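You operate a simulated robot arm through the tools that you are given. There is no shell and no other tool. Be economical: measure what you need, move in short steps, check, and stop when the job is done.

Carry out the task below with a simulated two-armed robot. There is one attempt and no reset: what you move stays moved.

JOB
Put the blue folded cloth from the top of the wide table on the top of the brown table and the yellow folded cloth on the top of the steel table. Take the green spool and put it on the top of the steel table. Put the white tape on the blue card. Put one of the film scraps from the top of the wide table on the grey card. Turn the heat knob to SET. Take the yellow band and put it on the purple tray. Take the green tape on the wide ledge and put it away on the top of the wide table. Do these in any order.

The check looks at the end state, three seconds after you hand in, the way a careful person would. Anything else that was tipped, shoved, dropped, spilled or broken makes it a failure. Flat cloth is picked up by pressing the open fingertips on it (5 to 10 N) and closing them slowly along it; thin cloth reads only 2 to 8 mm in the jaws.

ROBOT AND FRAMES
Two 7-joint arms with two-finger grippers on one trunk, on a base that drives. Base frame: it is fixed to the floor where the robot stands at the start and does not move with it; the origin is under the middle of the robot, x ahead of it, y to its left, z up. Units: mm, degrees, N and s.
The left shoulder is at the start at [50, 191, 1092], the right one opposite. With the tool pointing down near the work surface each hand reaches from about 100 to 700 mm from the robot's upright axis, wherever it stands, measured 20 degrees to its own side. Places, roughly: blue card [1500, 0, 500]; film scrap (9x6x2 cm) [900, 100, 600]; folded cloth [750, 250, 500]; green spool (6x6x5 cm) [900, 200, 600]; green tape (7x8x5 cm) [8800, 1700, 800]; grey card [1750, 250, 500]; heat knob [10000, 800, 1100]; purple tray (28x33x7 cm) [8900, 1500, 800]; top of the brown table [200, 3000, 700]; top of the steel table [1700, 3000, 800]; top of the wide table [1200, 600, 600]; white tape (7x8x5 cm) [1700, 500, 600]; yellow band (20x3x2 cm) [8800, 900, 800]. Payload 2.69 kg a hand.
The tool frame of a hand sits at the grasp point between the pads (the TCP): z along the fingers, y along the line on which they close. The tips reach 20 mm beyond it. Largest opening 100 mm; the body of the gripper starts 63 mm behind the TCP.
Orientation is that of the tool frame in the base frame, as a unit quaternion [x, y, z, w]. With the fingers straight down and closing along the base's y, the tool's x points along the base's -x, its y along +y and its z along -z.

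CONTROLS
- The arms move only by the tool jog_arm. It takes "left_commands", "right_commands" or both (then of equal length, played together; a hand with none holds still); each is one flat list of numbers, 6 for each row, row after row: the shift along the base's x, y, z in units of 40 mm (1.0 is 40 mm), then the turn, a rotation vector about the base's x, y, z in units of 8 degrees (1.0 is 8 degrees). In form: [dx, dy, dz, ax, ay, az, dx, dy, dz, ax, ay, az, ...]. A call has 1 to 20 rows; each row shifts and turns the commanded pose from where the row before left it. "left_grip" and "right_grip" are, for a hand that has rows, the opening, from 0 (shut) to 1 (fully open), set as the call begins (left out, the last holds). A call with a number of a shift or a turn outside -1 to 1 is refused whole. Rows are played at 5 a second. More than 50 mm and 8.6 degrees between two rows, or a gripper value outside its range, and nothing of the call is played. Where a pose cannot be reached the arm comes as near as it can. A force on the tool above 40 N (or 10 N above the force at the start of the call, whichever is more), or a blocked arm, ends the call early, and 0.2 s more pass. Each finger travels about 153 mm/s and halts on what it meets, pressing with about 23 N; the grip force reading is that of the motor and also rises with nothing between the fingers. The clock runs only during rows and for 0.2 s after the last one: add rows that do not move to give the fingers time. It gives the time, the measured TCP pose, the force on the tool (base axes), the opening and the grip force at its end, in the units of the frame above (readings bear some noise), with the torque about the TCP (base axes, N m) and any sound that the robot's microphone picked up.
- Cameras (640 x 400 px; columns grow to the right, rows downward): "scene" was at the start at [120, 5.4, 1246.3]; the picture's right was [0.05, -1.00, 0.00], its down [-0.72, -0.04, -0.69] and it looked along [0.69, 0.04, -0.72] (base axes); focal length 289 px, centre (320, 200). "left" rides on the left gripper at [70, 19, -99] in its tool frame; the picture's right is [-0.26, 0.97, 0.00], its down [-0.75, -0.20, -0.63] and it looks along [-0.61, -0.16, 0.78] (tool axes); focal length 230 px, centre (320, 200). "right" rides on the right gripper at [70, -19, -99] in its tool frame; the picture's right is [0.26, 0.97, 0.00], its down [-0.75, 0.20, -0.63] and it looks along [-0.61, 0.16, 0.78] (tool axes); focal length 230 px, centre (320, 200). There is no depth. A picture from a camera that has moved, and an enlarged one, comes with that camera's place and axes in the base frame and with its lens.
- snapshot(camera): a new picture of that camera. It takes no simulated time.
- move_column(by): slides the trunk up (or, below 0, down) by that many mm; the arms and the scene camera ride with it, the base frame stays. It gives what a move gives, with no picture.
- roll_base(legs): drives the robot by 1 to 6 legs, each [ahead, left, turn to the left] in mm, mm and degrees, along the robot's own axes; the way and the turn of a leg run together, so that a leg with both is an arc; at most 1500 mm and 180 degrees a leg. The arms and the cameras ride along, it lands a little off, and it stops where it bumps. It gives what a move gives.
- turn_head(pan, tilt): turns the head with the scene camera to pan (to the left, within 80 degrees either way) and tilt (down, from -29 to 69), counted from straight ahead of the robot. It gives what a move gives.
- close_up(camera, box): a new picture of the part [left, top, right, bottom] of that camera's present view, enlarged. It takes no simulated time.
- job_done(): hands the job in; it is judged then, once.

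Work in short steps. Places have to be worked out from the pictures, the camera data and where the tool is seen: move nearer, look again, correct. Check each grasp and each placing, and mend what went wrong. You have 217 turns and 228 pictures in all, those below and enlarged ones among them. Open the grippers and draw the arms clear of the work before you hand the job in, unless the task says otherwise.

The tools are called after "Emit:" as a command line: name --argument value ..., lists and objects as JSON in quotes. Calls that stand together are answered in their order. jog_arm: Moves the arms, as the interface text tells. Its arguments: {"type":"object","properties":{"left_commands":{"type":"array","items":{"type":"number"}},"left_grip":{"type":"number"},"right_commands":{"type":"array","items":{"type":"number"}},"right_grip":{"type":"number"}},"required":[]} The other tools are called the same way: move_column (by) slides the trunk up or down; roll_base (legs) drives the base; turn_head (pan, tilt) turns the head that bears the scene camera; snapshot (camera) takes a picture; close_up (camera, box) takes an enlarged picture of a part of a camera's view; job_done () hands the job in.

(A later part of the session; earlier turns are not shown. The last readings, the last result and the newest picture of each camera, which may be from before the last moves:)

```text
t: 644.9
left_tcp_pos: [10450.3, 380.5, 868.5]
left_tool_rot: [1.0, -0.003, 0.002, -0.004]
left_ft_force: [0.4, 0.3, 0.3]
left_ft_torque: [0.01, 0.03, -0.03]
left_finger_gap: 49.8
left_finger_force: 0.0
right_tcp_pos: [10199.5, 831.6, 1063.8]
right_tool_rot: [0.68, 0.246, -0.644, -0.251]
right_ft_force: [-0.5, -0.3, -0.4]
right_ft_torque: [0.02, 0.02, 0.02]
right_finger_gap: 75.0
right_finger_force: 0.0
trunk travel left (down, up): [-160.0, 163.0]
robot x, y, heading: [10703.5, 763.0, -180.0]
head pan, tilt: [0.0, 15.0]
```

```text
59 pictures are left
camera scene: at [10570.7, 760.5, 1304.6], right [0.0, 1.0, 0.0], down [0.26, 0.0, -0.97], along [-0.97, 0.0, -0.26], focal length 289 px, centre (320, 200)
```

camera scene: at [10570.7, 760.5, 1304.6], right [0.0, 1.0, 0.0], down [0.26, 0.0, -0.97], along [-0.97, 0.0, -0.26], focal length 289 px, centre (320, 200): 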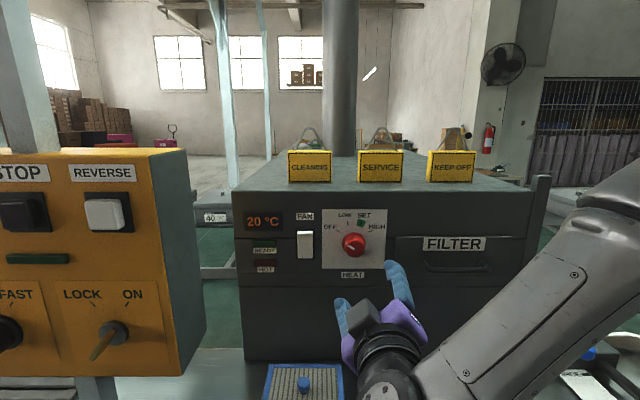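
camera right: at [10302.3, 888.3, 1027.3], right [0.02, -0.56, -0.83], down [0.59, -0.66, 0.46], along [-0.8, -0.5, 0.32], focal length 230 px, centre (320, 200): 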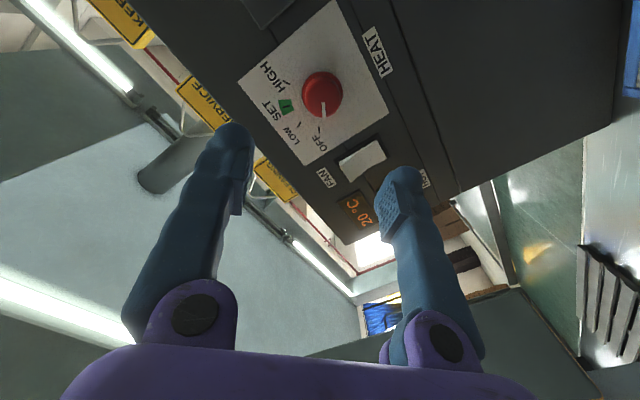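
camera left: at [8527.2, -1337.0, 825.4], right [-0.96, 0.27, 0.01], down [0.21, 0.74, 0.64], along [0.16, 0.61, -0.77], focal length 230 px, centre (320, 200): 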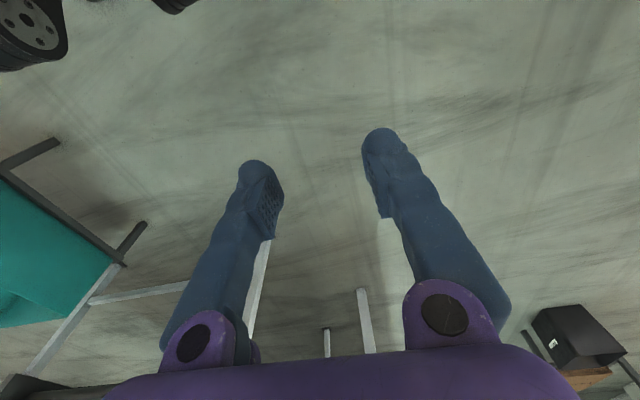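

Triangulated knob face: [10001,833,1053]. I extend the hand straight toward it, stopping 45 mm short to check.

Emit:
jog_arm --right_commands '[-0.5, 0.03, -0.1, 0, 0.1, 0, -0.6, 0, -0.1, 0, 0.1, 0, -0.6, 0, -0.06, 0, 0.1, 0, -0.6, 0, 0, 0, 0, 0, -0.6, 0, 0, 0, 0, 0, -0.5, 0, 0, 0, 0, 0, -0.4, 0, 0, 0, 0, 0, 0, 0, 0, 0, 0, 0]'

Emit:
snapshot --camera "right"

Emit:
close_up --camera "scene" --box '[280, 180, 440, 290]'

```text
t: 646.7
left_tcp_pos: [10449.3, 379.8, 870.0]
left_tool_rot: [1.0, -0.004, 0.0, -0.003]
left_ft_force: [-0.6, -0.7, 0.3]
left_ft_torque: [0.04, 0.0, 0.03]
left_finger_gap: 50.1
left_finger_force: 0.0
right_tcp_pos: [10049.4, 832.0, 1053.1]
right_tool_rot: [0.666, 0.241, -0.658, -0.255]
right_ft_force: [-0.1, 1.4, 0.0]
right_ft_torque: [-0.01, -0.04, 0.0]
right_finger_gap: 74.7
right_finger_force: 0.1
trunk travel left (down, up): [-160.0, 163.0]
robot x, y, heading: [10705.1, 760.5, -179.9]
head pan, tilt: [0.0, 15.0]
```

```text
58 pictures are left
camera right: at [10149.1, 889.3, 1012.6], right [-0.01, -0.56, -0.83], down [0.61, -0.66, 0.44], along [-0.79, -0.5, 0.35], focal length 230 px, centre (320, 200)
```

right: 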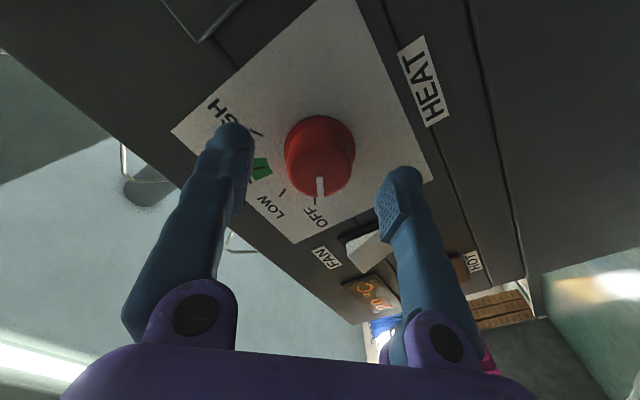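

```text
3.64 times, centred on (360, 235) of scene
camera zoom: at [10571.4, 760.6, 1304.7], right [0.0, 1.0, 0.0], down [0.26, 0.0, -0.97], along [-0.97, 0.0, -0.26], focal length 1052 px, centre (174, 73)
```

zoom: 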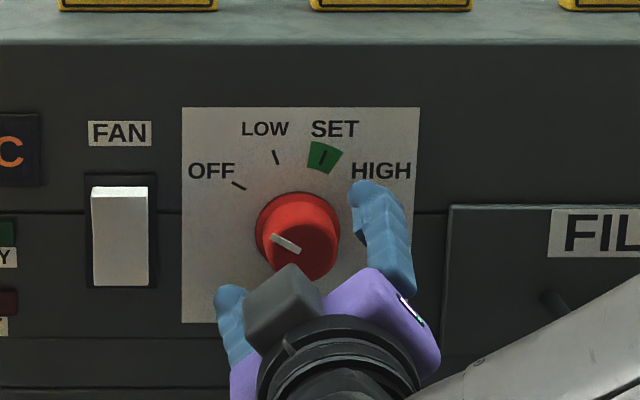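

Aligned. Narrow the opening slightly and advance in small steps around the knob.

Emit:
jog_arm --right_commands '[-0.2, 0, 0, 0, 0, 0, -0.2, 0, 0, 0, 0, 0, -0.2, 0, 0, 0, 0, 0, -0.15, 0, 0, 0, 0, 0, -0.15, 0, 0, 0, 0, 0, -0.1, 0, 0, 0, 0, 0, 0, 0, 0, 0, 0, 0]' --right_grip 0.66

Emit:
snapshot --camera "right"

```text
t: 648.0
left_tcp_pos: [10452.2, 381.6, 869.7]
left_tool_rot: [1.0, -0.004, 0.0, -0.003]
left_ft_force: [-0.3, -0.1, -0.3]
left_ft_torque: [0.03, 0.0, 0.0]
left_finger_gap: 50.0
left_finger_force: 0.0
right_tcp_pos: [10018.8, 830.1, 1052.3]
right_tool_rot: [0.667, 0.244, -0.657, -0.253]
right_ft_force: [22.6, 5.6, 4.3]
right_ft_torque: [-0.2, -0.39, 0.62]
right_finger_gap: 61.5
right_finger_force: 0.0
trunk travel left (down, up): [-160.0, 163.0]
robot x, y, heading: [10708.8, 759.9, 179.9]
head pan, tilt: [0.0, 15.0]
stopped in row 6 (right hand): the force on the tool passed its limit at 46 N (the readings are from after the stop); the commanded pose is now the measured one
```

```text
56 pictures are left
camera right: at [10119.4, 888.7, 1012.4], right [0.0, -0.56, -0.83], down [0.61, -0.66, 0.44], along [-0.79, -0.51, 0.34], focal length 230 px, centre (320, 200)
```

right: 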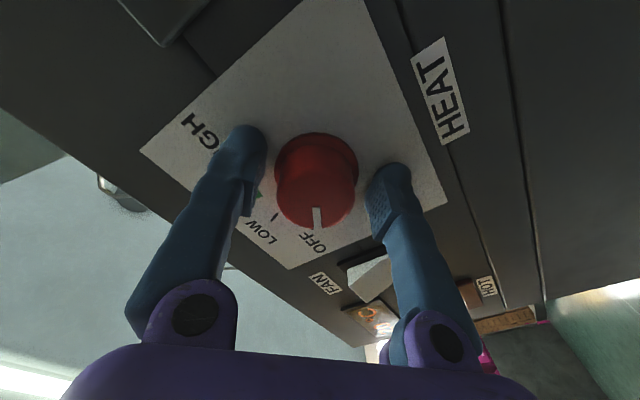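

Tips touched the panel with the knob between the fingers. Back off 4 mm and close on the knob.

Emit:
jog_arm --right_commands '[0.1, 0, 0, 0, 0, 0, 0, 0, 0, 0, 0, 0]'

Emit:
jog_arm --right_commands '[0, 0, 0, 0, 0, 0, 0, 0, 0, 0, 0, 0, 0, 0, 0, 0, 0, 0]' --right_grip 0.2

Emit:
snapshot --camera "right"

```text
t: 648.6
left_tcp_pos: [10451.0, 379.7, 869.6]
left_tool_rot: [1.0, -0.003, 0.001, -0.003]
left_ft_force: [0.0, 0.2, -0.4]
left_ft_torque: [0.0, 0.02, 0.0]
left_finger_gap: 49.9
left_finger_force: 0.0
right_tcp_pos: [10019.9, 830.4, 1051.4]
right_tool_rot: [0.668, 0.244, -0.656, -0.253]
right_ft_force: [3.7, -0.3, 2.8]
right_ft_torque: [-0.1, -0.02, 0.11]
right_finger_gap: 65.1
right_finger_force: 0.1
trunk travel left (down, up): [-160.0, 163.0]
robot x, y, heading: [10704.9, 759.6, -180.0]
head pan, tilt: [0.0, 15.0]
```

```text
t: 649.4
left_tcp_pos: [10453.7, 382.0, 870.2]
left_tool_rot: [1.0, -0.005, -0.001, -0.002]
left_ft_force: [-1.1, 0.1, 0.1]
left_ft_torque: [0.02, -0.01, 0.01]
left_finger_gap: 50.1
left_finger_force: 0.1
right_tcp_pos: [10025.3, 832.9, 1052.5]
right_tool_rot: [0.667, 0.243, -0.656, -0.254]
right_ft_force: [37.5, 10.7, 1.4]
right_ft_torque: [-0.04, -0.19, 0.02]
right_finger_gap: 40.3
right_finger_force: 44.9
trunk travel left (down, up): [-160.0, 163.0]
robot x, y, heading: [10706.5, 757.4, 179.9]
head pan, tilt: [0.0, 15.0]
```

```text
55 pictures are left
camera right: at [10124.1, 890.3, 1012.3], right [0.0, -0.56, -0.83], down [0.61, -0.66, 0.44], along [-0.79, -0.51, 0.34], focal length 230 px, centre (320, 200)
```

right: 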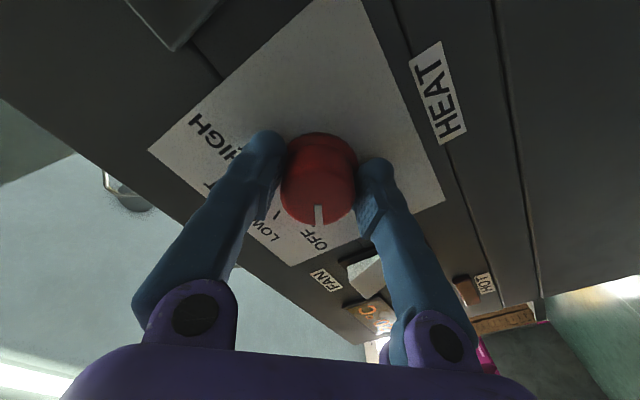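

Gripped (40.3 mm) but pressing 37 N on the panel. I ease back 5 mm, then turn −38° about x.

Emit:
jog_arm --right_commands '[0.12, 0, 0, 0, 0, 0, 0, 0, 0, 0, 0, 0]'

Emit:
jog_arm --right_commands '[0, 0, 0, -0.6, 0, 0, 0, 0, 0, -0.7, 0, 0, 0, 0, 0, -0.7, 0, 0, 0, 0, 0, -0.7, 0, 0, 0, 0, 0, -0.7, 0, 0, 0, 0, 0, -0.7, 0, 0, 0, 0, 0, -0.6, 0, 0, 0, 0, 0, 0, 0, 0]'

Emit:
snapshot --camera "right"

Emit:
close_up --camera "scene" --box '[280, 180, 440, 290]'

```text
t: 650.0
left_tcp_pos: [10450.5, 382.3, 869.7]
left_tool_rot: [1.0, -0.003, 0.0, -0.003]
left_ft_force: [0.3, -0.7, -0.1]
left_ft_torque: [-0.05, -0.02, -0.01]
left_finger_gap: 50.2
left_finger_force: 0.0
right_tcp_pos: [10023.7, 833.2, 1051.8]
right_tool_rot: [0.667, 0.243, -0.657, -0.254]
right_ft_force: [3.0, 8.6, 5.6]
right_ft_torque: [-0.04, -0.23, 0.32]
right_finger_gap: 40.5
right_finger_force: 45.0
trunk travel left (down, up): [-160.0, 163.0]
robot x, y, heading: [10701.6, 759.5, -179.9]
head pan, tilt: [0.0, 15.0]
```

```text
t: 651.8
left_tcp_pos: [10451.7, 381.8, 868.0]
left_tool_rot: [1.0, -0.003, 0.002, -0.003]
left_ft_force: [0.3, -0.1, 0.0]
left_ft_torque: [0.02, 0.03, 0.0]
left_finger_gap: 50.2
left_finger_force: 0.0
right_tcp_pos: [10024.4, 830.5, 1050.6]
right_tool_rot: [0.713, 0.02, -0.7, -0.024]
right_ft_force: [-10.0, 2.2, 13.6]
right_ft_torque: [-0.03, 0.48, 0.34]
right_finger_gap: 40.2
right_finger_force: 45.2
trunk travel left (down, up): [-160.0, 163.0]
robot x, y, heading: [10704.1, 756.1, -180.0]
head pan, tilt: [0.0, 15.0]
```

```text
54 pictures are left
camera right: at [10124.3, 852.6, 984.1], right [0.0, -0.95, -0.32], down [0.61, -0.25, 0.75], along [-0.79, -0.19, 0.58], focal length 230 px, centre (320, 200)
```

right: 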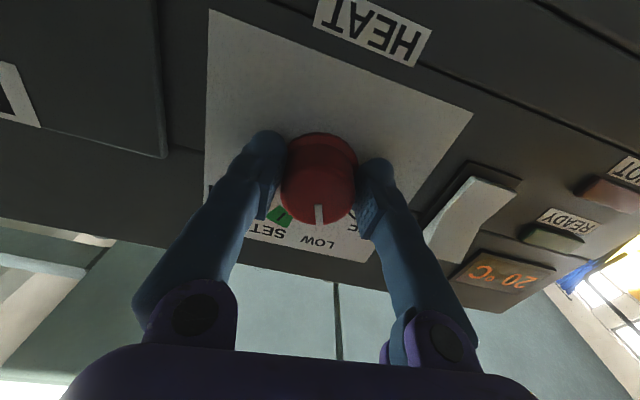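

```text
3.64 times, centred on (360, 235) of scene
camera zoom: at [10572.4, 761.0, 1304.8], right [0.0, 1.0, 0.0], down [0.26, 0.0, -0.97], along [-0.97, 0.0, -0.26], focal length 1052 px, centre (174, 73)
```

zoom: 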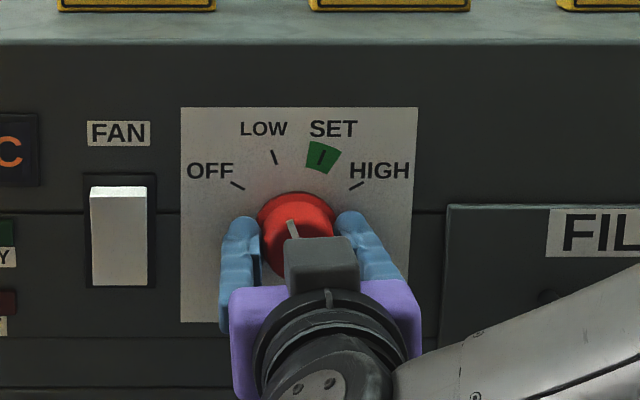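

The knob follows: pointer now at LOW. Turn another −38°.

Emit:
jog_arm --right_commands '[0, 0, 0, -0.7, 0, 0, 0, 0, 0, -0.7, 0, 0, 0, 0, 0, -0.7, 0, 0, 0, 0, 0, -0.7, 0, 0, 0, 0, 0, -0.7, 0, 0, 0, 0, 0, -0.7, 0, 0, 0, 0, 0, -0.6, 0, 0, 0, 0, 0, 0, 0, 0]'

Emit:
snapshot --camera "right"

Emit:
close_up --camera "scene" --box '[280, 180, 440, 290]'

```text
t: 653.6
left_tcp_pos: [10450.6, 379.9, 868.3]
left_tool_rot: [1.0, -0.005, 0.001, -0.005]
left_ft_force: [-0.1, 0.1, -0.7]
left_ft_torque: [-0.01, -0.02, 0.02]
left_finger_gap: 49.9
left_finger_force: 0.1
right_tcp_pos: [10024.3, 829.4, 1051.5]
right_tool_rot: [0.682, -0.21, -0.668, 0.213]
right_ft_force: [-15.4, -12.7, 19.2]
right_ft_torque: [0.05, -0.12, 0.32]
right_finger_gap: 40.2
right_finger_force: 45.1
trunk travel left (down, up): [-160.0, 163.0]
robot x, y, heading: [10706.3, 758.0, -180.0]
head pan, tilt: [0.0, 15.0]
```

```text
52 pictures are left
camera right: at [10124.5, 804.9, 985.2], right [0.0, -0.94, 0.34], down [0.61, 0.27, 0.74], along [-0.79, 0.2, 0.58], focal length 230 px, centre (320, 200)
```

right: 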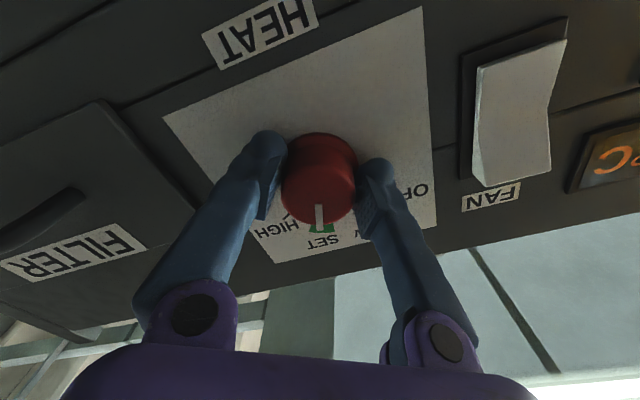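

```text
3.64 times, centred on (360, 235) of scene
camera zoom: at [10572.2, 758.9, 1304.8], right [0.0, 1.0, 0.0], down [0.26, 0.0, -0.97], along [-0.97, 0.0, -0.26], focal length 1052 px, centre (174, 73)
```

zoom: 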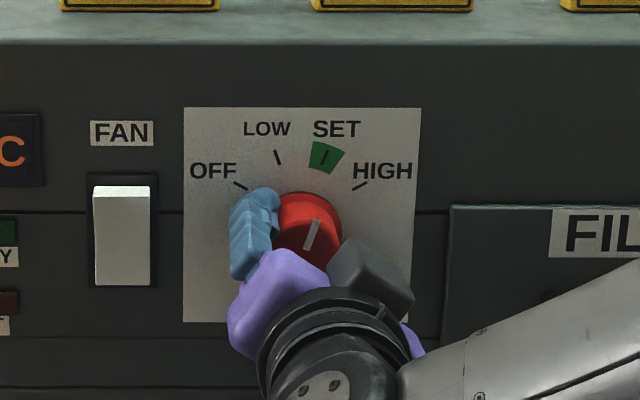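

Pointer now at SET (green mark). Release and withdraw straight back, then verify.

Emit:
jog_arm --right_commands '[0, 0, 0, 0, 0, 0, 0, 0, 0, 0, 0, 0]' --right_grip 0.65

Emit:
jog_arm --right_commands '[0.2, 0, 0, 0, 0, 0, 0.4, 0, 0, 0, 0, 0, 0.6, 0, 0, 0, 0, 0, 0.8, 0, 0, 0, 0, 0, 0.8, 0, 0, 0, 0, 0, 0.8, 0, 0, 0, 0, 0]'

Emit:
close_up --camera "scene" --box '[280, 180, 440, 290]'

```text
t: 654.2
left_tcp_pos: [10450.1, 379.6, 869.2]
left_tool_rot: [1.0, -0.004, 0.001, -0.004]
left_ft_force: [0.1, 0.1, -0.3]
left_ft_torque: [-0.01, 0.0, 0.02]
left_finger_gap: 49.9
left_finger_force: 0.0
right_tcp_pos: [10024.3, 831.4, 1048.9]
right_tool_rot: [0.684, -0.212, -0.666, 0.21]
right_ft_force: [-0.1, 0.5, 1.2]
right_ft_torque: [-0.02, -0.01, 0.0]
right_finger_gap: 65.0
right_finger_force: 0.2
trunk travel left (down, up): [-160.0, 163.0]
robot x, y, heading: [10702.8, 761.7, 180.3]
head pan, tilt: [0.0, 15.0]
```

```text
t: 655.6
left_tcp_pos: [10450.5, 381.4, 867.2]
left_tool_rot: [1.0, -0.004, 0.0, -0.003]
left_ft_force: [-0.2, 0.2, 0.1]
left_ft_torque: [-0.02, 0.0, 0.01]
left_finger_gap: 50.0
left_finger_force: 0.2
right_tcp_pos: [10169.0, 830.5, 1049.5]
right_tool_rot: [0.683, -0.21, -0.667, 0.212]
right_ft_force: [0.0, -0.5, -0.1]
right_ft_torque: [0.01, 0.01, -0.01]
right_finger_gap: 65.0
right_finger_force: 0.2
trunk travel left (down, up): [-160.0, 163.0]
robot x, y, heading: [10709.0, 760.7, -179.9]
head pan, tilt: [0.0, 15.0]
```

```text
3.64 times, centred on (360, 235) of scene
camera zoom: at [10572.2, 760.9, 1304.7], right [0.0, 1.0, 0.0], down [0.26, 0.0, -0.97], along [-0.97, 0.0, -0.26], focal length 1052 px, centre (174, 73)
```

zoom: 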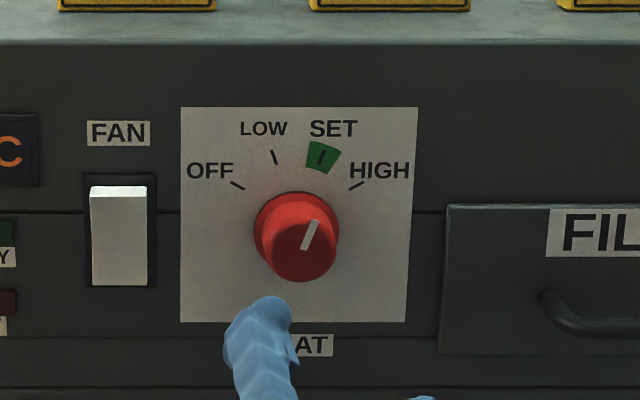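

Knob is at SET. I back the base off and return the right hand to the downward pose.

Emit:
roll_base --legs '[[-300, 0, 0]]'

Emit:
jog_arm --right_commands '[0, 0, 0, 0.87, 0, 0, 0, 0, 0, 0.87, 0, 0, 0, 0, 0, 0.87, 0, 0, 0, 0, 0, 0.87, 0, 0, 0, 0, 0, 0.87, 0, 0, 0.435, 0.15, -0.3, 0, -0.94, 0, 0.435, 0.15, -0.3, 0, -0.94, 0, 0.435, 0.15, -0.3, 0, -0.94, 0, 0.435, 0.15, -0.3, 0, -0.94, 0, 0.435, 0.15, -0.3, 0, -0.94, 0, 0.435, 0.15, -0.3, 0, -0.94, 0, 0.435, 0.15, -0.3, 0, -0.94, 0, 0.435, 0.15, -0.3, 0, -0.94, 0, 0.435, 0.15, -0.3, 0, -0.94, 0, 0.435, 0.15, -0.3, 0, -0.94, 0, 0.435, 0.15, -0.3, 0, -0.94, 0, 0.3, 0.15, -0.3, 0, -0.9, 0]' --right_grip 1

Emit:
snapshot --camera "scene"

```text
t: 657.7
left_tcp_pos: [10748.4, 382.2, 868.8]
left_tool_rot: [1.0, -0.005, 0.001, -0.004]
left_ft_force: [0.8, -0.3, -0.1]
left_ft_torque: [0.01, 0.0, -0.06]
left_finger_gap: 49.9
left_finger_force: 0.0
right_tcp_pos: [10468.7, 832.4, 1051.0]
right_tool_rot: [0.682, -0.212, -0.667, 0.211]
right_ft_force: [0.8, -0.2, -0.1]
right_ft_torque: [0.0, -0.04, -0.03]
right_finger_gap: 64.8
right_finger_force: 0.0
trunk travel left (down, up): [-160.0, 163.0]
robot x, y, heading: [11004.8, 759.8, 179.8]
head pan, tilt: [0.0, 15.0]
```

```text
t: 661.3
left_tcp_pos: [10749.0, 381.5, 868.9]
left_tool_rot: [1.0, -0.005, 0.001, -0.004]
left_ft_force: [0.7, -0.1, 0.1]
left_ft_torque: [-0.02, 0.01, -0.01]
left_finger_gap: 50.1
left_finger_force: 0.1
right_tcp_pos: [10671.1, 904.5, 904.2]
right_tool_rot: [1.0, 0.0, 0.01, -0.005]
right_ft_force: [-0.4, -0.5, 0.5]
right_ft_torque: [0.01, 0.0, 0.05]
right_finger_gap: 100.1
right_finger_force: 0.1
trunk travel left (down, up): [-160.0, 163.0]
robot x, y, heading: [11002.2, 760.9, 180.1]
head pan, tilt: [0.0, 15.0]
```

```text
49 pictures are left
camera scene: at [10870.6, 761.2, 1304.7], right [0.0, 1.0, 0.0], down [0.26, 0.0, -0.97], along [-0.97, 0.0, -0.26], focal length 289 px, centre (320, 200)
```

scene: 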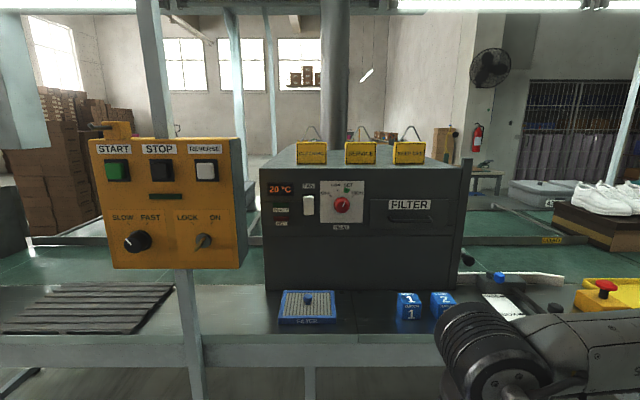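

I retrace the route: down the far aisle, around the pink stack's south, then back up the near side.

Emit:
roll_base --legs '[[0, 0, -90], [-1500, 0, 0], [-1500, 0, 0], [-640, 0, 0], [0, 1500, 0], [0, 1210, 0]]'

Emit:
roll_base --legs '[[1500, 0, 0], [500, 0, 0], [0, 200, 0], [1500, 0, 0], [1050, 0, 0]]'

Emit:
turn_head --pan -60 --tilt 30

Emit:
snapshot --camera "scene"

```text
t: 706.0
left_tcp_pos: [7874.6, -2518.8, 869.8]
left_tool_rot: [-0.692, 0.722, -0.001, 0.001]
left_ft_force: [-0.2, -0.1, 0.4]
left_ft_torque: [0.03, -0.01, -0.02]
left_finger_gap: 50.2
left_finger_force: 0.0
right_tcp_pos: [8399.4, -2459.5, 905.6]
right_tool_rot: [-0.696, 0.718, -0.009, -0.004]
right_ft_force: [-0.4, -0.4, -0.9]
right_ft_torque: [-0.01, 0.03, -0.02]
right_finger_gap: 100.0
right_finger_force: 0.0
trunk travel left (down, up): [-160.0, 163.0]
robot x, y, heading: [8241.6, -2789.9, 88.2]
head pan, tilt: [0.0, 15.0]
stopped in leg 6: the robot was blocked; the commanded pose is now the measured one
```

```text
t: 706.9
left_tcp_pos: [7874.1, -2516.9, 870.4]
left_tool_rot: [-0.693, 0.721, 0.0, 0.003]
left_ft_force: [-0.1, -0.3, -0.8]
left_ft_torque: [-0.01, -0.03, 0.04]
left_finger_gap: 49.7
left_finger_force: 0.1
right_tcp_pos: [8398.0, -2454.6, 906.7]
right_tool_rot: [-0.697, 0.717, -0.007, -0.004]
right_ft_force: [-0.4, -0.8, -0.1]
right_ft_torque: [0.01, 0.0, 0.0]
right_finger_gap: 100.3
right_finger_force: 0.1
trunk travel left (down, up): [-160.0, 163.0]
robot x, y, heading: [8243.7, -2783.2, 88.3]
head pan, tilt: [0.0, 15.0]
stopped in leg 1: the robot was blocked; the commanded pose is now the measured one
```

```text
t: 708.2
left_tcp_pos: [7875.1, -2517.1, 870.5]
left_tool_rot: [-0.693, 0.721, 0.0, 0.002]
left_ft_force: [-0.9, 0.6, 0.0]
left_ft_torque: [0.0, -0.03, 0.03]
left_finger_gap: 49.9
left_finger_force: 0.1
right_tcp_pos: [8400.2, -2455.7, 906.5]
right_tool_rot: [-0.697, 0.717, -0.007, -0.003]
right_ft_force: [-0.8, -0.1, -0.1]
right_ft_torque: [0.0, -0.02, -0.01]
right_finger_gap: 100.0
right_finger_force: 0.1
trunk travel left (down, up): [-160.0, 163.0]
robot x, y, heading: [8240.5, -2782.7, 88.0]
head pan, tilt: [-60.0, 30.0]
```

```text
48 pictures are left
camera scene: at [8326.7, -2702.3, 1280.6], right [0.47, -0.88, 0.0], down [-0.44, -0.23, -0.87], along [0.76, 0.41, -0.5], focal length 289 px, centre (320, 200)
```

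scene: 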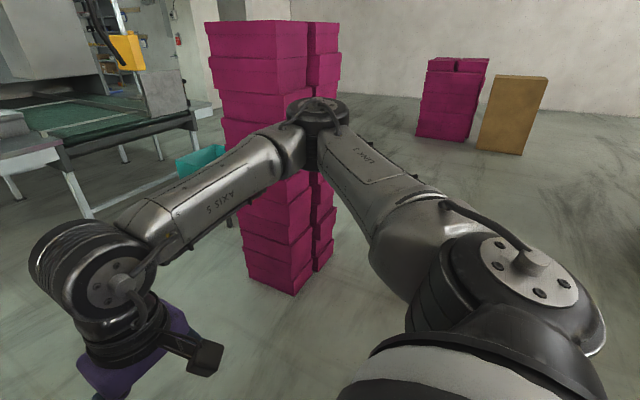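

Pink stack is intact. The left arm probably touches the brown stack; look left before moving away.

Emit:
turn_head --pan 70 --tilt 25

Emit:
snapshot --camera "scene"

```text
t: 710.3
left_tcp_pos: [7874.8, -2517.8, 871.1]
left_tool_rot: [-0.693, 0.721, 0.001, 0.003]
left_ft_force: [-0.2, -0.3, -0.2]
left_ft_torque: [0.02, 0.0, -0.02]
left_finger_gap: 49.9
left_finger_force: 0.1
right_tcp_pos: [8399.0, -2455.8, 906.5]
right_tool_rot: [-0.698, 0.717, -0.007, -0.002]
right_ft_force: [-0.2, 0.2, -0.5]
right_ft_torque: [-0.02, 0.03, 0.0]
right_finger_gap: 100.0
right_finger_force: 0.0
trunk travel left (down, up): [-160.0, 163.0]
robot x, y, heading: [8243.5, -2778.9, 88.4]
head pan, tilt: [70.0, 25.0]
```

```text
47 pictures are left
camera scene: at [8161.5, -2711.0, 1289.0], right [0.37, 0.93, 0.0], down [0.39, -0.15, -0.91], along [-0.84, 0.34, -0.42], focal length 289 px, centre (320, 200)
```

scene: 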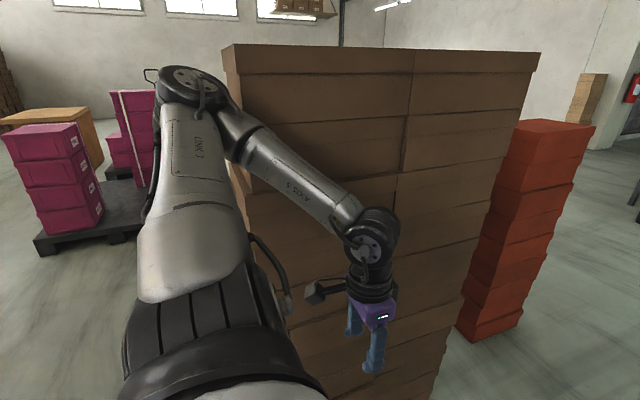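

The stack is upright. I step away right 150 mm, straighten, then continue north in stages.

Emit:
roll_base --legs '[[0, -150, 1.6], [1030, 0, 0], [0, 160, 0], [900, 0, 0], [0, 150, 0], [1500, 0, 0]]'

Emit:
snapshot --camera "scene"

```text
t: 731.8
left_tcp_pos: [7727.5, 900.2, 868.8]
left_tool_rot: [-0.702, 0.712, -0.002, 0.002]
left_ft_force: [-0.4, -0.4, 1.0]
left_ft_torque: [0.01, -0.03, -0.01]
left_finger_gap: 50.0
left_finger_force: 0.1
right_tcp_pos: [8251.3, 976.2, 906.4]
right_tool_rot: [-0.706, 0.708, -0.009, -0.003]
right_ft_force: [-0.1, 0.4, -0.3]
right_ft_torque: [0.02, 0.0, 0.0]
right_finger_gap: 99.8
right_finger_force: 0.0
trunk travel left (down, up): [-160.0, 163.0]
robot x, y, heading: [8105.6, 643.4, 89.3]
head pan, tilt: [70.0, 25.0]
```

```text
46 pictures are left
camera scene: at [8019.1, 715.7, 1288.4], right [0.35, 0.94, 0.0], down [0.4, -0.15, -0.91], along [-0.85, 0.31, -0.42], focal length 289 px, centre (320, 200)
```

scene: 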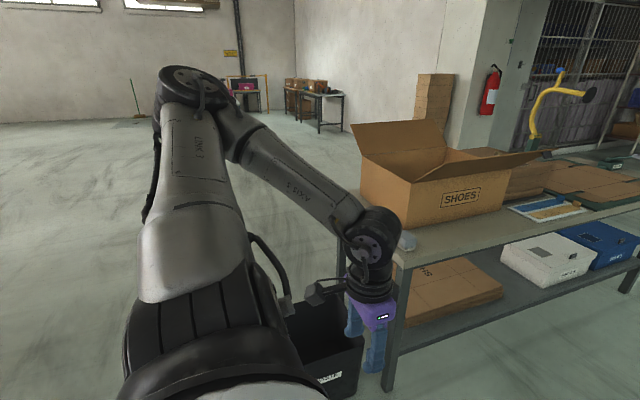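

Bench is clear by about 200 mm on the left. I go on to y≈1680, turn to face the ledge, and look at the green tape.

Emit:
roll_base --legs '[[1040, 0, 0.7], [0, 0, -90], [120, 0, 0]]'

Emit:
turn_head --pan 0 --tilt 40

Emit:
snapshot --camera "scene"

Emit:
snapshot --camera "right"

```text
t: 741.7
left_tcp_pos: [8466.8, 2065.1, 868.7]
left_tool_rot: [-0.011, 1.0, -0.002, 0.0]
left_ft_force: [-0.2, -0.6, 0.1]
left_ft_torque: [0.02, -0.03, -0.03]
left_finger_gap: 49.8
left_finger_force: 0.1
right_tcp_pos: [8563.4, 1544.3, 905.7]
right_tool_rot: [-0.017, 1.0, -0.004, -0.01]
right_ft_force: [-0.5, -0.2, 0.0]
right_ft_torque: [0.01, 0.03, -0.04]
right_finger_gap: 99.9
right_finger_force: 0.0
trunk travel left (down, up): [-160.0, 163.0]
robot x, y, heading: [8229.9, 1676.6, 1.8]
head pan, tilt: [70.0, 25.0]
```

```text
t: 743.1
left_tcp_pos: [8467.2, 2065.3, 869.2]
left_tool_rot: [-0.011, 1.0, -0.003, -0.001]
left_ft_force: [-0.1, -0.4, 0.6]
left_ft_torque: [-0.03, -0.02, 0.0]
left_finger_gap: 50.0
left_finger_force: 0.0
right_tcp_pos: [8562.4, 1545.0, 905.8]
right_tool_rot: [-0.017, 1.0, -0.005, -0.01]
right_ft_force: [0.0, 1.0, 1.0]
right_ft_torque: [0.0, 0.01, -0.04]
right_finger_gap: 99.9
right_finger_force: 0.1
trunk travel left (down, up): [-160.0, 163.0]
robot x, y, heading: [8224.8, 1680.3, 1.5]
head pan, tilt: [0.0, 40.0]
```

```text
45 pictures are left
camera scene: at [8347.9, 1683.2, 1265.2], right [0.03, -1.0, 0.0], down [-0.64, -0.02, -0.77], along [0.77, 0.02, -0.64], focal length 289 px, centre (320, 200)
```

scene: 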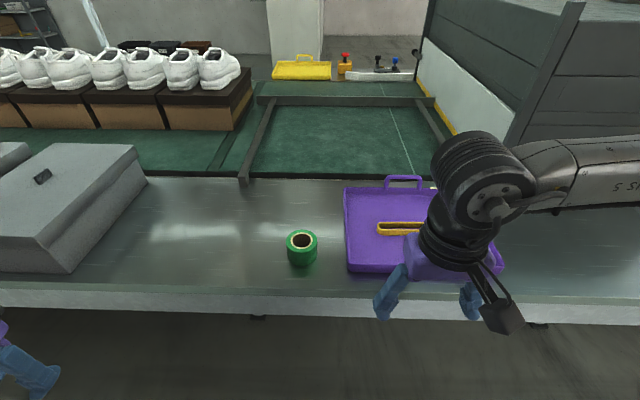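

```text
44 pictures are left
camera right: at [8493.8, 1524.5, 1005.4], right [-0.29, 0.96, 0.0], down [0.75, 0.23, 0.61], along [0.59, 0.18, -0.79], focal length 230 px, centre (320, 200)
```

right: 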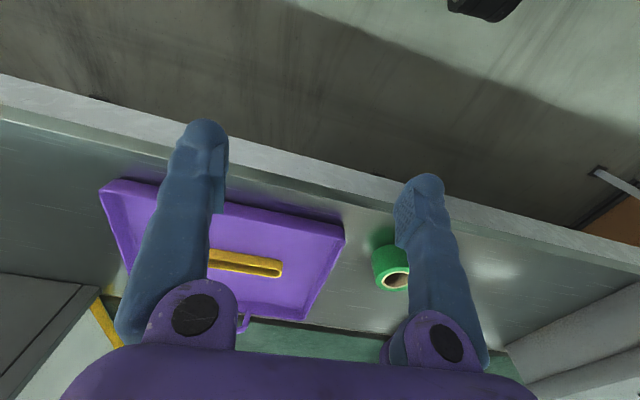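

Green tape ≈[8771,1735], top ≈z 798, 60 mm clear of the tray. I shift the base −120 mm in y and bring the left hand above it.

Emit:
roll_base --legs '[[30, -120, -1.5]]'

Emit:
jog_arm --left_commands '[0.8, -0.6, 0.1, 0, 0, 0, 0.86, -0.66, 0.1, 0, 0, 0, 0.86, -0.66, 0, 0, 0, 0, 0.86, -0.66, 0, 0, 0, 0, 0.86, -0.66, 0, 0, 0, 0, 0.86, -0.66, 0, 0, 0, 0, 0.86, -0.66, 0, 0, 0, 0, 0.8, -0.6, 0, 0, 0, 0, 0, 0, 0, 0, 0, 0]' --left_grip 1

Emit:
snapshot --camera "left"

```text
t: 744.8
left_tcp_pos: [8509.5, 1938.0, 868.6]
left_tool_rot: [0.002, 1.0, -0.002, 0.0]
left_ft_force: [-0.9, 0.4, -1.1]
left_ft_torque: [0.0, -0.02, 0.02]
left_finger_gap: 50.2
left_finger_force: 0.0
right_tcp_pos: [8590.3, 1415.6, 905.3]
right_tool_rot: [-0.005, 1.0, -0.005, -0.009]
right_ft_force: [0.9, -0.7, 0.7]
right_ft_torque: [0.08, -0.01, 0.0]
right_finger_gap: 99.9
right_finger_force: 0.1
trunk travel left (down, up): [-160.0, 163.0]
robot x, y, heading: [8255.5, 1558.6, 0.3]
head pan, tilt: [0.0, 40.0]
```

```text
t: 746.8
left_tcp_pos: [8759.9, 1754.2, 889.1]
left_tool_rot: [0.002, 1.0, -0.003, -0.001]
left_ft_force: [0.2, 1.2, 0.5]
left_ft_torque: [-0.02, 0.01, 0.0]
left_finger_gap: 100.0
left_finger_force: 0.1
left hand out of reach, approached as far as the arm can: row 8
right_tcp_pos: [8591.1, 1416.2, 904.6]
right_tool_rot: [-0.005, 1.0, -0.004, -0.009]
right_ft_force: [0.1, -0.2, -0.3]
right_ft_torque: [-0.02, 0.0, 0.02]
right_finger_gap: 100.1
right_finger_force: 0.1
trunk travel left (down, up): [-160.0, 163.0]
robot x, y, heading: [8254.7, 1559.9, 0.3]
head pan, tilt: [0.0, 40.0]
```

```text
43 pictures are left
camera left: at [8690.8, 1774.2, 988.6], right [0.26, 0.97, -0.01], down [0.75, -0.2, 0.63], along [0.61, -0.17, -0.78], focal length 230 px, centre (320, 200)
```

left: 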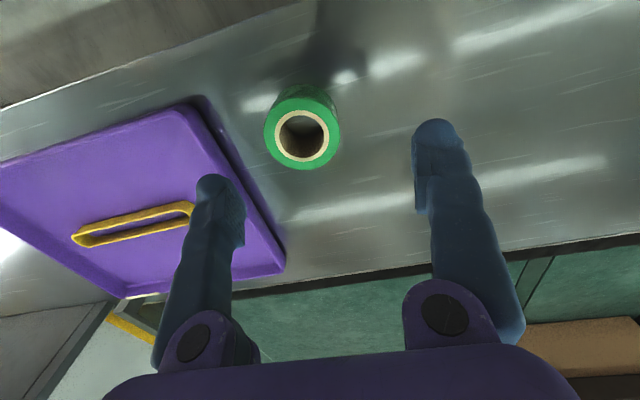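

Tape confirmed ≈[8767,1736]. I shift and lower to z 835.

Emit:
jog_arm --left_commands '[0, 0, -0.4, 0, 0, 0, 0.08, -0.2, -0.5, 0, 0, 0, 0.1, -0.25, -0.45, 0, 0, 0, 0, 0, 0, 0, 0, 0]'

Emit:
snapshot --camera "left"

```text
t: 747.8
left_tcp_pos: [8745.1, 1763.7, 851.6]
left_tool_rot: [0.001, 1.0, -0.004, 0.0]
left_ft_force: [0.2, 0.8, 0.2]
left_ft_torque: [0.03, 0.01, 0.01]
left_finger_gap: 100.0
left_finger_force: 0.1
left hand out of reach, approached as far as the arm can: row 1, 2, 3
right_tcp_pos: [8590.4, 1416.8, 905.0]
right_tool_rot: [-0.004, 1.0, -0.005, -0.009]
right_ft_force: [0.5, 0.0, 0.3]
right_ft_torque: [-0.02, 0.01, -0.02]
right_finger_gap: 100.0
right_finger_force: 0.0
trunk travel left (down, up): [-160.0, 163.0]
robot x, y, heading: [8254.3, 1558.6, 0.1]
head pan, tilt: [0.0, 40.0]
```

```text
42 pictures are left
camera left: at [8676.0, 1783.6, 951.5], right [0.26, 0.97, -0.01], down [0.75, -0.2, 0.63], along [0.61, -0.17, -0.77], focal length 230 px, centre (320, 200)
```

left: 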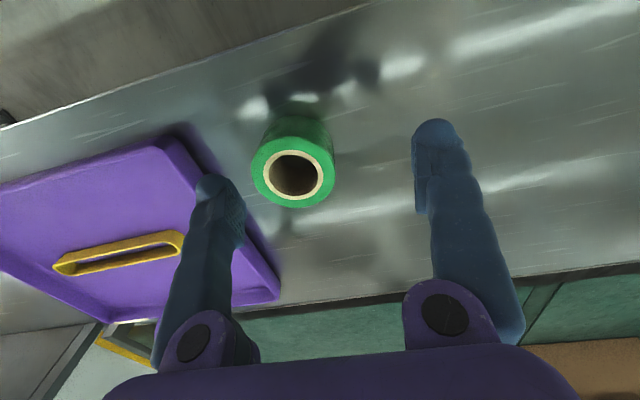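

The left arm is in a poor elbow posture. I retract it and shift the base +300 mm so the right hand can take the tape.

Emit:
jog_arm --left_commands '[-0.6, 0.1, 0.3, 0, 0, 0, -0.8, 0.1, 0.3, 0, 0, 0, -0.9, 0, 0.2, 0, 0, 0, -0.9, 0, 0.2, 0, 0, 0, -0.9, 0, 0, 0, 0, 0]'

Emit:
roll_base --legs '[[30, 300, 0]]'

Emit:
jog_arm --right_commands '[0.5, 0.1, 0, 0, 0, 0, 0.8, 0.1, 0, 0, 0, 0, 0.8, 0.1, 0, 0, 0, 0, 0.8, 0.1, 0, 0, 0, 0, 0.7, 0.1, 0, 0, 0, 0, 0, 0, 0, 0, 0, 0]'

Emit:
snapshot --camera "right"

```text
t: 749.0
left_tcp_pos: [8581.0, 1770.6, 891.4]
left_tool_rot: [0.001, 1.0, -0.002, 0.0]
left_ft_force: [-0.3, 1.6, 0.1]
left_ft_torque: [-0.03, -0.02, -0.03]
left_finger_gap: 100.1
left_finger_force: 0.0
right_tcp_pos: [8589.6, 1416.1, 905.8]
right_tool_rot: [-0.004, 1.0, -0.004, -0.008]
right_ft_force: [-0.2, -0.9, 0.3]
right_ft_torque: [-0.01, -0.02, 0.01]
right_finger_gap: 99.8
right_finger_force: 0.0
trunk travel left (down, up): [-160.0, 163.0]
robot x, y, heading: [8256.1, 1558.4, 0.4]
head pan, tilt: [0.0, 40.0]
```

```text
t: 752.2
left_tcp_pos: [8610.8, 2070.0, 892.4]
left_tool_rot: [0.001, 1.0, -0.002, -0.001]
left_ft_force: [-0.1, -0.3, -0.5]
left_ft_torque: [0.04, 0.01, 0.01]
left_finger_gap: 99.9
left_finger_force: 0.0
right_tcp_pos: [8618.7, 1716.2, 904.2]
right_tool_rot: [-0.005, 1.0, -0.004, -0.009]
right_ft_force: [-0.3, -0.8, -0.5]
right_ft_torque: [0.0, 0.02, -0.01]
right_finger_gap: 100.0
right_finger_force: 0.1
trunk travel left (down, up): [-160.0, 163.0]
robot x, y, heading: [8279.6, 1856.2, 0.4]
head pan, tilt: [0.0, 40.0]
```

```text
t: 753.6
left_tcp_pos: [8610.0, 2070.0, 892.6]
left_tool_rot: [0.001, 1.0, -0.003, 0.0]
left_ft_force: [-0.4, -0.4, -0.8]
left_ft_torque: [-0.02, 0.0, 0.02]
left_finger_gap: 100.1
left_finger_force: 0.1
right_tcp_pos: [8763.1, 1736.3, 904.7]
right_tool_rot: [-0.005, 1.0, -0.004, -0.009]
right_ft_force: [-0.3, -0.1, -0.2]
right_ft_torque: [-0.02, -0.01, -0.02]
right_finger_gap: 100.0
right_finger_force: 0.1
trunk travel left (down, up): [-160.0, 163.0]
robot x, y, heading: [8280.8, 1859.2, 0.2]
head pan, tilt: [0.0, 40.0]
```

```text
41 pictures are left
camera right: at [8694.7, 1717.1, 1005.4], right [-0.27, 0.96, 0.0], down [0.76, 0.21, 0.61], along [0.59, 0.16, -0.79], focal length 230 px, centre (320, 200)
```

right: 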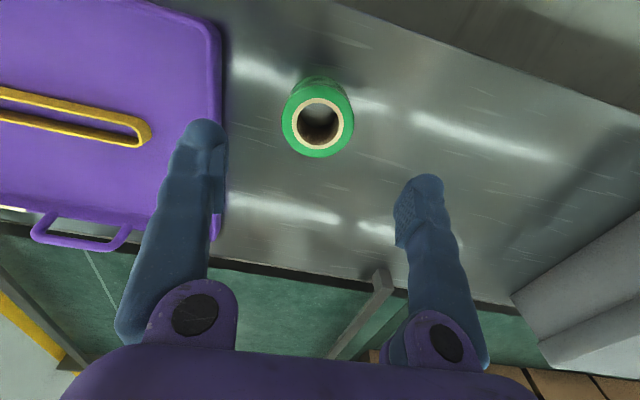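

Right hand is centred over the tape. Descend, grip and lift.

Emit:
jog_arm --right_commands '[0, -0.05, -0.7, 0, 0, 0, 0, 0, -0.7, 0, 0, 0, 0, 0, -0.7, 0, 0, 0, 0, 0, -0.5, 0, 0, 0, 0, 0, -0.4, 0, 0, 0, 0, 0, 0, 0, 0, 0]'

Emit:
snapshot --camera "right"

Emit:
jog_arm --right_commands '[0, 0, 0, 0, 0, 0, 0, 0, 0, 0, 0, 0, 0, 0, 0, 0, 0, 0, 0, 0, 0, 0, 0, 0]' --right_grip 0.3

Emit:
jog_arm --right_commands '[0, 0, 0.1, 0, 0, 0, 0, 0, 0.1, 0, 0, 0, 0, 0, 0.2, 0, 0, 0, 0, 0, 0.4, 0, 0, 0, 0, 0, 0.5, 0, 0, 0, 0, 0, 0.6, 0, 0, 0, 0, 0, 0.6, 0, 0, 0, 0, 0, 0.5, 0, 0, 0]'

Emit:
snapshot --camera "right"

```text
t: 755.0
left_tcp_pos: [8609.6, 2069.8, 892.0]
left_tool_rot: [0.001, 1.0, -0.002, 0.001]
left_ft_force: [0.0, -0.3, -0.1]
left_ft_torque: [-0.03, -0.01, 0.01]
left_finger_gap: 99.9
left_finger_force: 0.0
right_tcp_pos: [8762.9, 1733.5, 784.9]
right_tool_rot: [-0.005, 1.0, -0.004, -0.009]
right_ft_force: [0.5, 0.5, 0.0]
right_ft_torque: [0.03, -0.01, 0.04]
right_finger_gap: 100.0
right_finger_force: 0.0
trunk travel left (down, up): [-160.0, 163.0]
robot x, y, heading: [8278.3, 1855.9, 0.3]
head pan, tilt: [0.0, 40.0]
```

```text
40 pictures are left
camera right: at [8694.5, 1715.7, 885.4], right [-0.27, 0.96, 0.0], down [0.76, 0.21, 0.61], along [0.59, 0.16, -0.79], focal length 230 px, centre (320, 200)
```

right: 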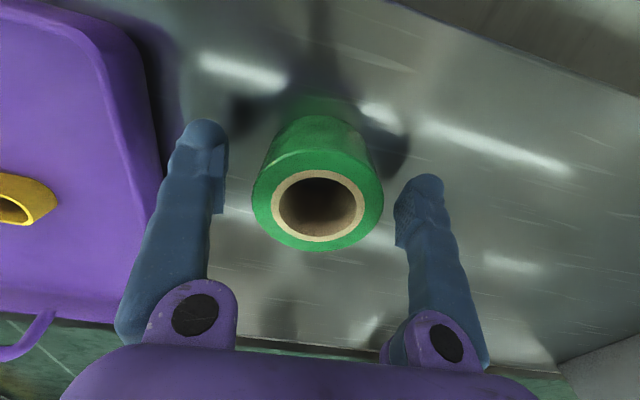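

```text
t: 756.0
left_tcp_pos: [8609.2, 2070.1, 891.7]
left_tool_rot: [0.001, 1.0, -0.002, 0.0]
left_ft_force: [-0.9, -0.7, 0.5]
left_ft_torque: [-0.01, 0.01, 0.0]
left_finger_gap: 99.8
left_finger_force: 0.0
right_tcp_pos: [8763.0, 1733.9, 786.2]
right_tool_rot: [-0.006, 1.0, -0.004, -0.009]
right_ft_force: [0.1, -0.1, 0.5]
right_ft_torque: [-0.02, 0.03, 0.05]
right_finger_gap: 70.6
right_finger_force: 23.5
trunk travel left (down, up): [-160.0, 163.0]
robot x, y, heading: [8285.4, 1856.3, 0.6]
head pan, tilt: [0.0, 40.0]
```

```text
t: 757.8
left_tcp_pos: [8610.4, 2070.9, 892.1]
left_tool_rot: [0.001, 1.0, -0.003, 0.0]
left_ft_force: [0.0, -0.1, 0.2]
left_ft_torque: [-0.01, 0.0, 0.0]
left_finger_gap: 100.0
left_finger_force: 0.0
right_tcp_pos: [8763.3, 1735.0, 906.0]
right_tool_rot: [-0.006, 1.0, -0.005, -0.009]
right_ft_force: [0.3, -0.1, -0.9]
right_ft_torque: [-0.01, -0.02, -0.01]
right_finger_gap: 70.8
right_finger_force: 22.8
trunk travel left (down, up): [-160.0, 163.0]
robot x, y, heading: [8281.9, 1859.4, 0.8]
head pan, tilt: [0.0, 40.0]
```

```text
39 pictures are left
camera right: at [8694.7, 1716.2, 1006.1], right [-0.27, 0.96, 0.0], down [0.76, 0.21, 0.61], along [0.59, 0.16, -0.79], focal length 230 px, centre (320, 200)
```

right: 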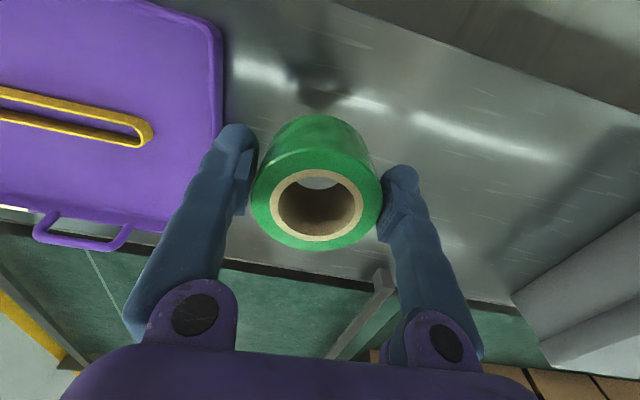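

Green tape held (70.8 mm). I retract it and drive back toward the wide table along the outbound route.

Emit:
jog_arm --right_commands '[-0.3, 0, 0.1, 0, 0, 0, -0.5, 0, 0.1, 0, 0, 0, -0.6, 0, 0.1, 0, 0, 0, -0.6, 0, 0, 0, 0, 0, -0.6, 0, 0, 0, 0, 0, -0.6, 0, 0, 0, 0, 0, -0.5, 0, 0, 0, 0, 0, -0.3, 0, 0, 0, 0, 0]'

Emit:
roll_base --legs '[[-250, 0, -0.8], [0, -1500, 0], [0, -160, 0], [-1500, 0, 0], [-1500, 0, 0], [-1500, 0, 0]]'

Emit:
roll_base --legs '[[0, 0, 180]]'

Emit:
turn_head --pan 0 --tilt 30

Emit:
snapshot --camera "scene"

```text
t: 759.6
left_tcp_pos: [8609.7, 2069.8, 892.0]
left_tool_rot: [0.0, 1.0, -0.003, 0.0]
left_ft_force: [0.3, -1.3, 0.3]
left_ft_torque: [0.02, -0.02, 0.03]
left_finger_gap: 100.1
left_finger_force: 0.0
right_tcp_pos: [8602.5, 1733.6, 917.3]
right_tool_rot: [-0.004, 1.0, -0.005, -0.008]
right_ft_force: [-0.8, -0.6, -0.5]
right_ft_torque: [-0.03, 0.01, -0.03]
right_finger_gap: 70.4
right_finger_force: 22.8
trunk travel left (down, up): [-160.0, 163.0]
robot x, y, heading: [8286.0, 1858.3, 0.2]
head pan, tilt: [0.0, 40.0]
```

```text
t: 797.1
left_tcp_pos: [3868.2, 396.6, 892.8]
left_tool_rot: [0.004, 1.0, -0.003, 0.001]
left_ft_force: [0.7, 0.0, -0.2]
left_ft_torque: [-0.02, 0.02, 0.01]
left_finger_gap: 100.1
left_finger_force: 0.1
right_tcp_pos: [3858.2, 61.0, 916.9]
right_tool_rot: [-0.002, 1.0, -0.005, -0.009]
right_ft_force: [-0.1, -0.1, -0.7]
right_ft_torque: [0.0, 0.05, 0.0]
right_finger_gap: 68.0
right_finger_force: 22.9
trunk travel left (down, up): [-160.0, 163.0]
robot x, y, heading: [3539.4, 187.6, 0.2]
head pan, tilt: [0.0, 40.0]
```

```text
t: 804.9
left_tcp_pos: [3211.7, -23.6, 892.4]
left_tool_rot: [1.0, -0.008, 0.0, -0.003]
left_ft_force: [0.3, 0.5, -0.9]
left_ft_torque: [-0.01, -0.03, 0.0]
left_finger_gap: 99.8
left_finger_force: 0.1
right_tcp_pos: [3223.1, 313.6, 915.9]
right_tool_rot: [1.0, -0.001, 0.008, -0.005]
right_ft_force: [-0.3, 0.7, -0.3]
right_ft_torque: [-0.02, 0.02, 0.03]
right_finger_gap: 67.8
right_finger_force: 22.9
trunk travel left (down, up): [-160.0, 163.0]
robot x, y, heading: [3541.6, 185.7, 179.8]
head pan, tilt: [0.0, 40.0]
```

```text
t: 805.6
left_tcp_pos: [3211.2, -21.6, 892.4]
left_tool_rot: [1.0, -0.009, 0.0, -0.003]
left_ft_force: [-0.2, -0.4, -0.2]
left_ft_torque: [0.02, 0.03, 0.01]
left_finger_gap: 100.3
left_finger_force: 0.1
right_tcp_pos: [3223.7, 313.3, 917.1]
right_tool_rot: [1.0, -0.002, 0.009, -0.004]
right_ft_force: [-0.3, 0.0, -1.2]
right_ft_torque: [0.0, -0.02, -0.02]
right_finger_gap: 67.7
right_finger_force: 23.4
trunk travel left (down, up): [-160.0, 163.0]
robot x, y, heading: [3544.0, 185.3, 179.7]
head pan, tilt: [0.0, 30.0]
```

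```text
38 pictures are left
camera scene: at [3410.0, 188.2, 1280.4], right [0.01, 1.0, 0.0], down [0.5, 0.0, -0.87], along [-0.87, 0.01, -0.5], focal length 289 px, centre (320, 200)
```

scene: 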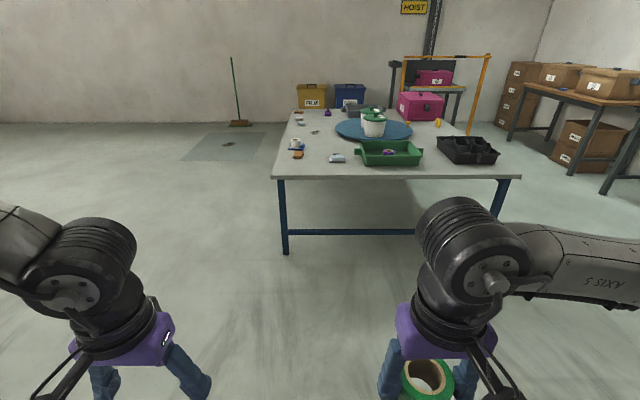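

Tape still held. Approach the table end: to x≈2335, y≈0.

Emit:
roll_base --legs '[[700, 185, 0.2], [500, 0, 0]]'

Emit:
turn_head --pan -5 --tilt 48

Emit:
snapshot --camera "scene"

Emit:
snapshot --camera "right"

```text
t: 812.1
left_tcp_pos: [2009.0, -204.4, 891.6]
left_tool_rot: [1.0, -0.005, 0.0, -0.003]
left_ft_force: [0.1, 0.2, 0.0]
left_ft_torque: [0.0, 0.0, 0.0]
left_finger_gap: 100.1
left_finger_force: 0.1
right_tcp_pos: [2019.7, 131.0, 916.7]
right_tool_rot: [1.0, 0.0, 0.008, -0.004]
right_ft_force: [0.9, -1.8, -1.9]
right_ft_torque: [-0.02, -0.02, 0.03]
right_finger_gap: 67.2
right_finger_force: 23.3
trunk travel left (down, up): [-160.0, 163.0]
robot x, y, heading: [2337.1, 7.3, 179.8]
head pan, tilt: [0.0, 30.0]
```

```text
t: 812.9
left_tcp_pos: [2008.0, -206.3, 892.6]
left_tool_rot: [1.0, -0.005, 0.0, -0.002]
left_ft_force: [0.3, 0.4, -0.2]
left_ft_torque: [0.02, -0.04, 0.0]
left_finger_gap: 100.2
left_finger_force: 0.1
right_tcp_pos: [2018.7, 131.4, 917.6]
right_tool_rot: [1.0, 0.001, 0.008, -0.004]
right_ft_force: [-0.3, 0.9, -0.7]
right_ft_torque: [-0.01, -0.06, 0.01]
right_finger_gap: 67.4
right_finger_force: 22.9
trunk travel left (down, up): [-160.0, 163.0]
robot x, y, heading: [2339.9, 3.4, 179.9]
head pan, tilt: [-5.0, 48.0]
```

```text
37 pictures are left
camera scene: at [2218.8, 12.9, 1253.7], right [0.09, 1.0, 0.0], down [0.74, -0.07, -0.67], along [-0.67, 0.06, -0.74], focal length 289 px, centre (320, 200)
```

scene: 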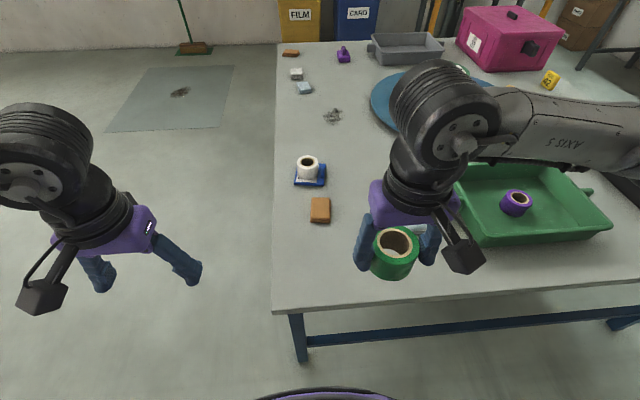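

```text
36 pictures are left
camera right: at [2087.1, 148.6, 1016.9], right [0.26, -0.97, 0.0], down [-0.76, -0.21, 0.61], along [-0.59, -0.16, -0.79], focal length 230 px, centre (320, 200)
```

right: 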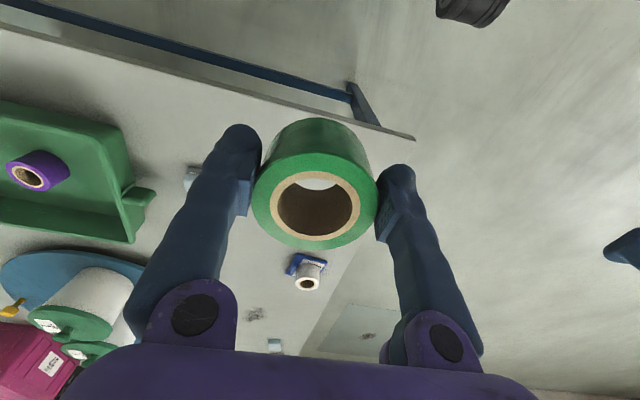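

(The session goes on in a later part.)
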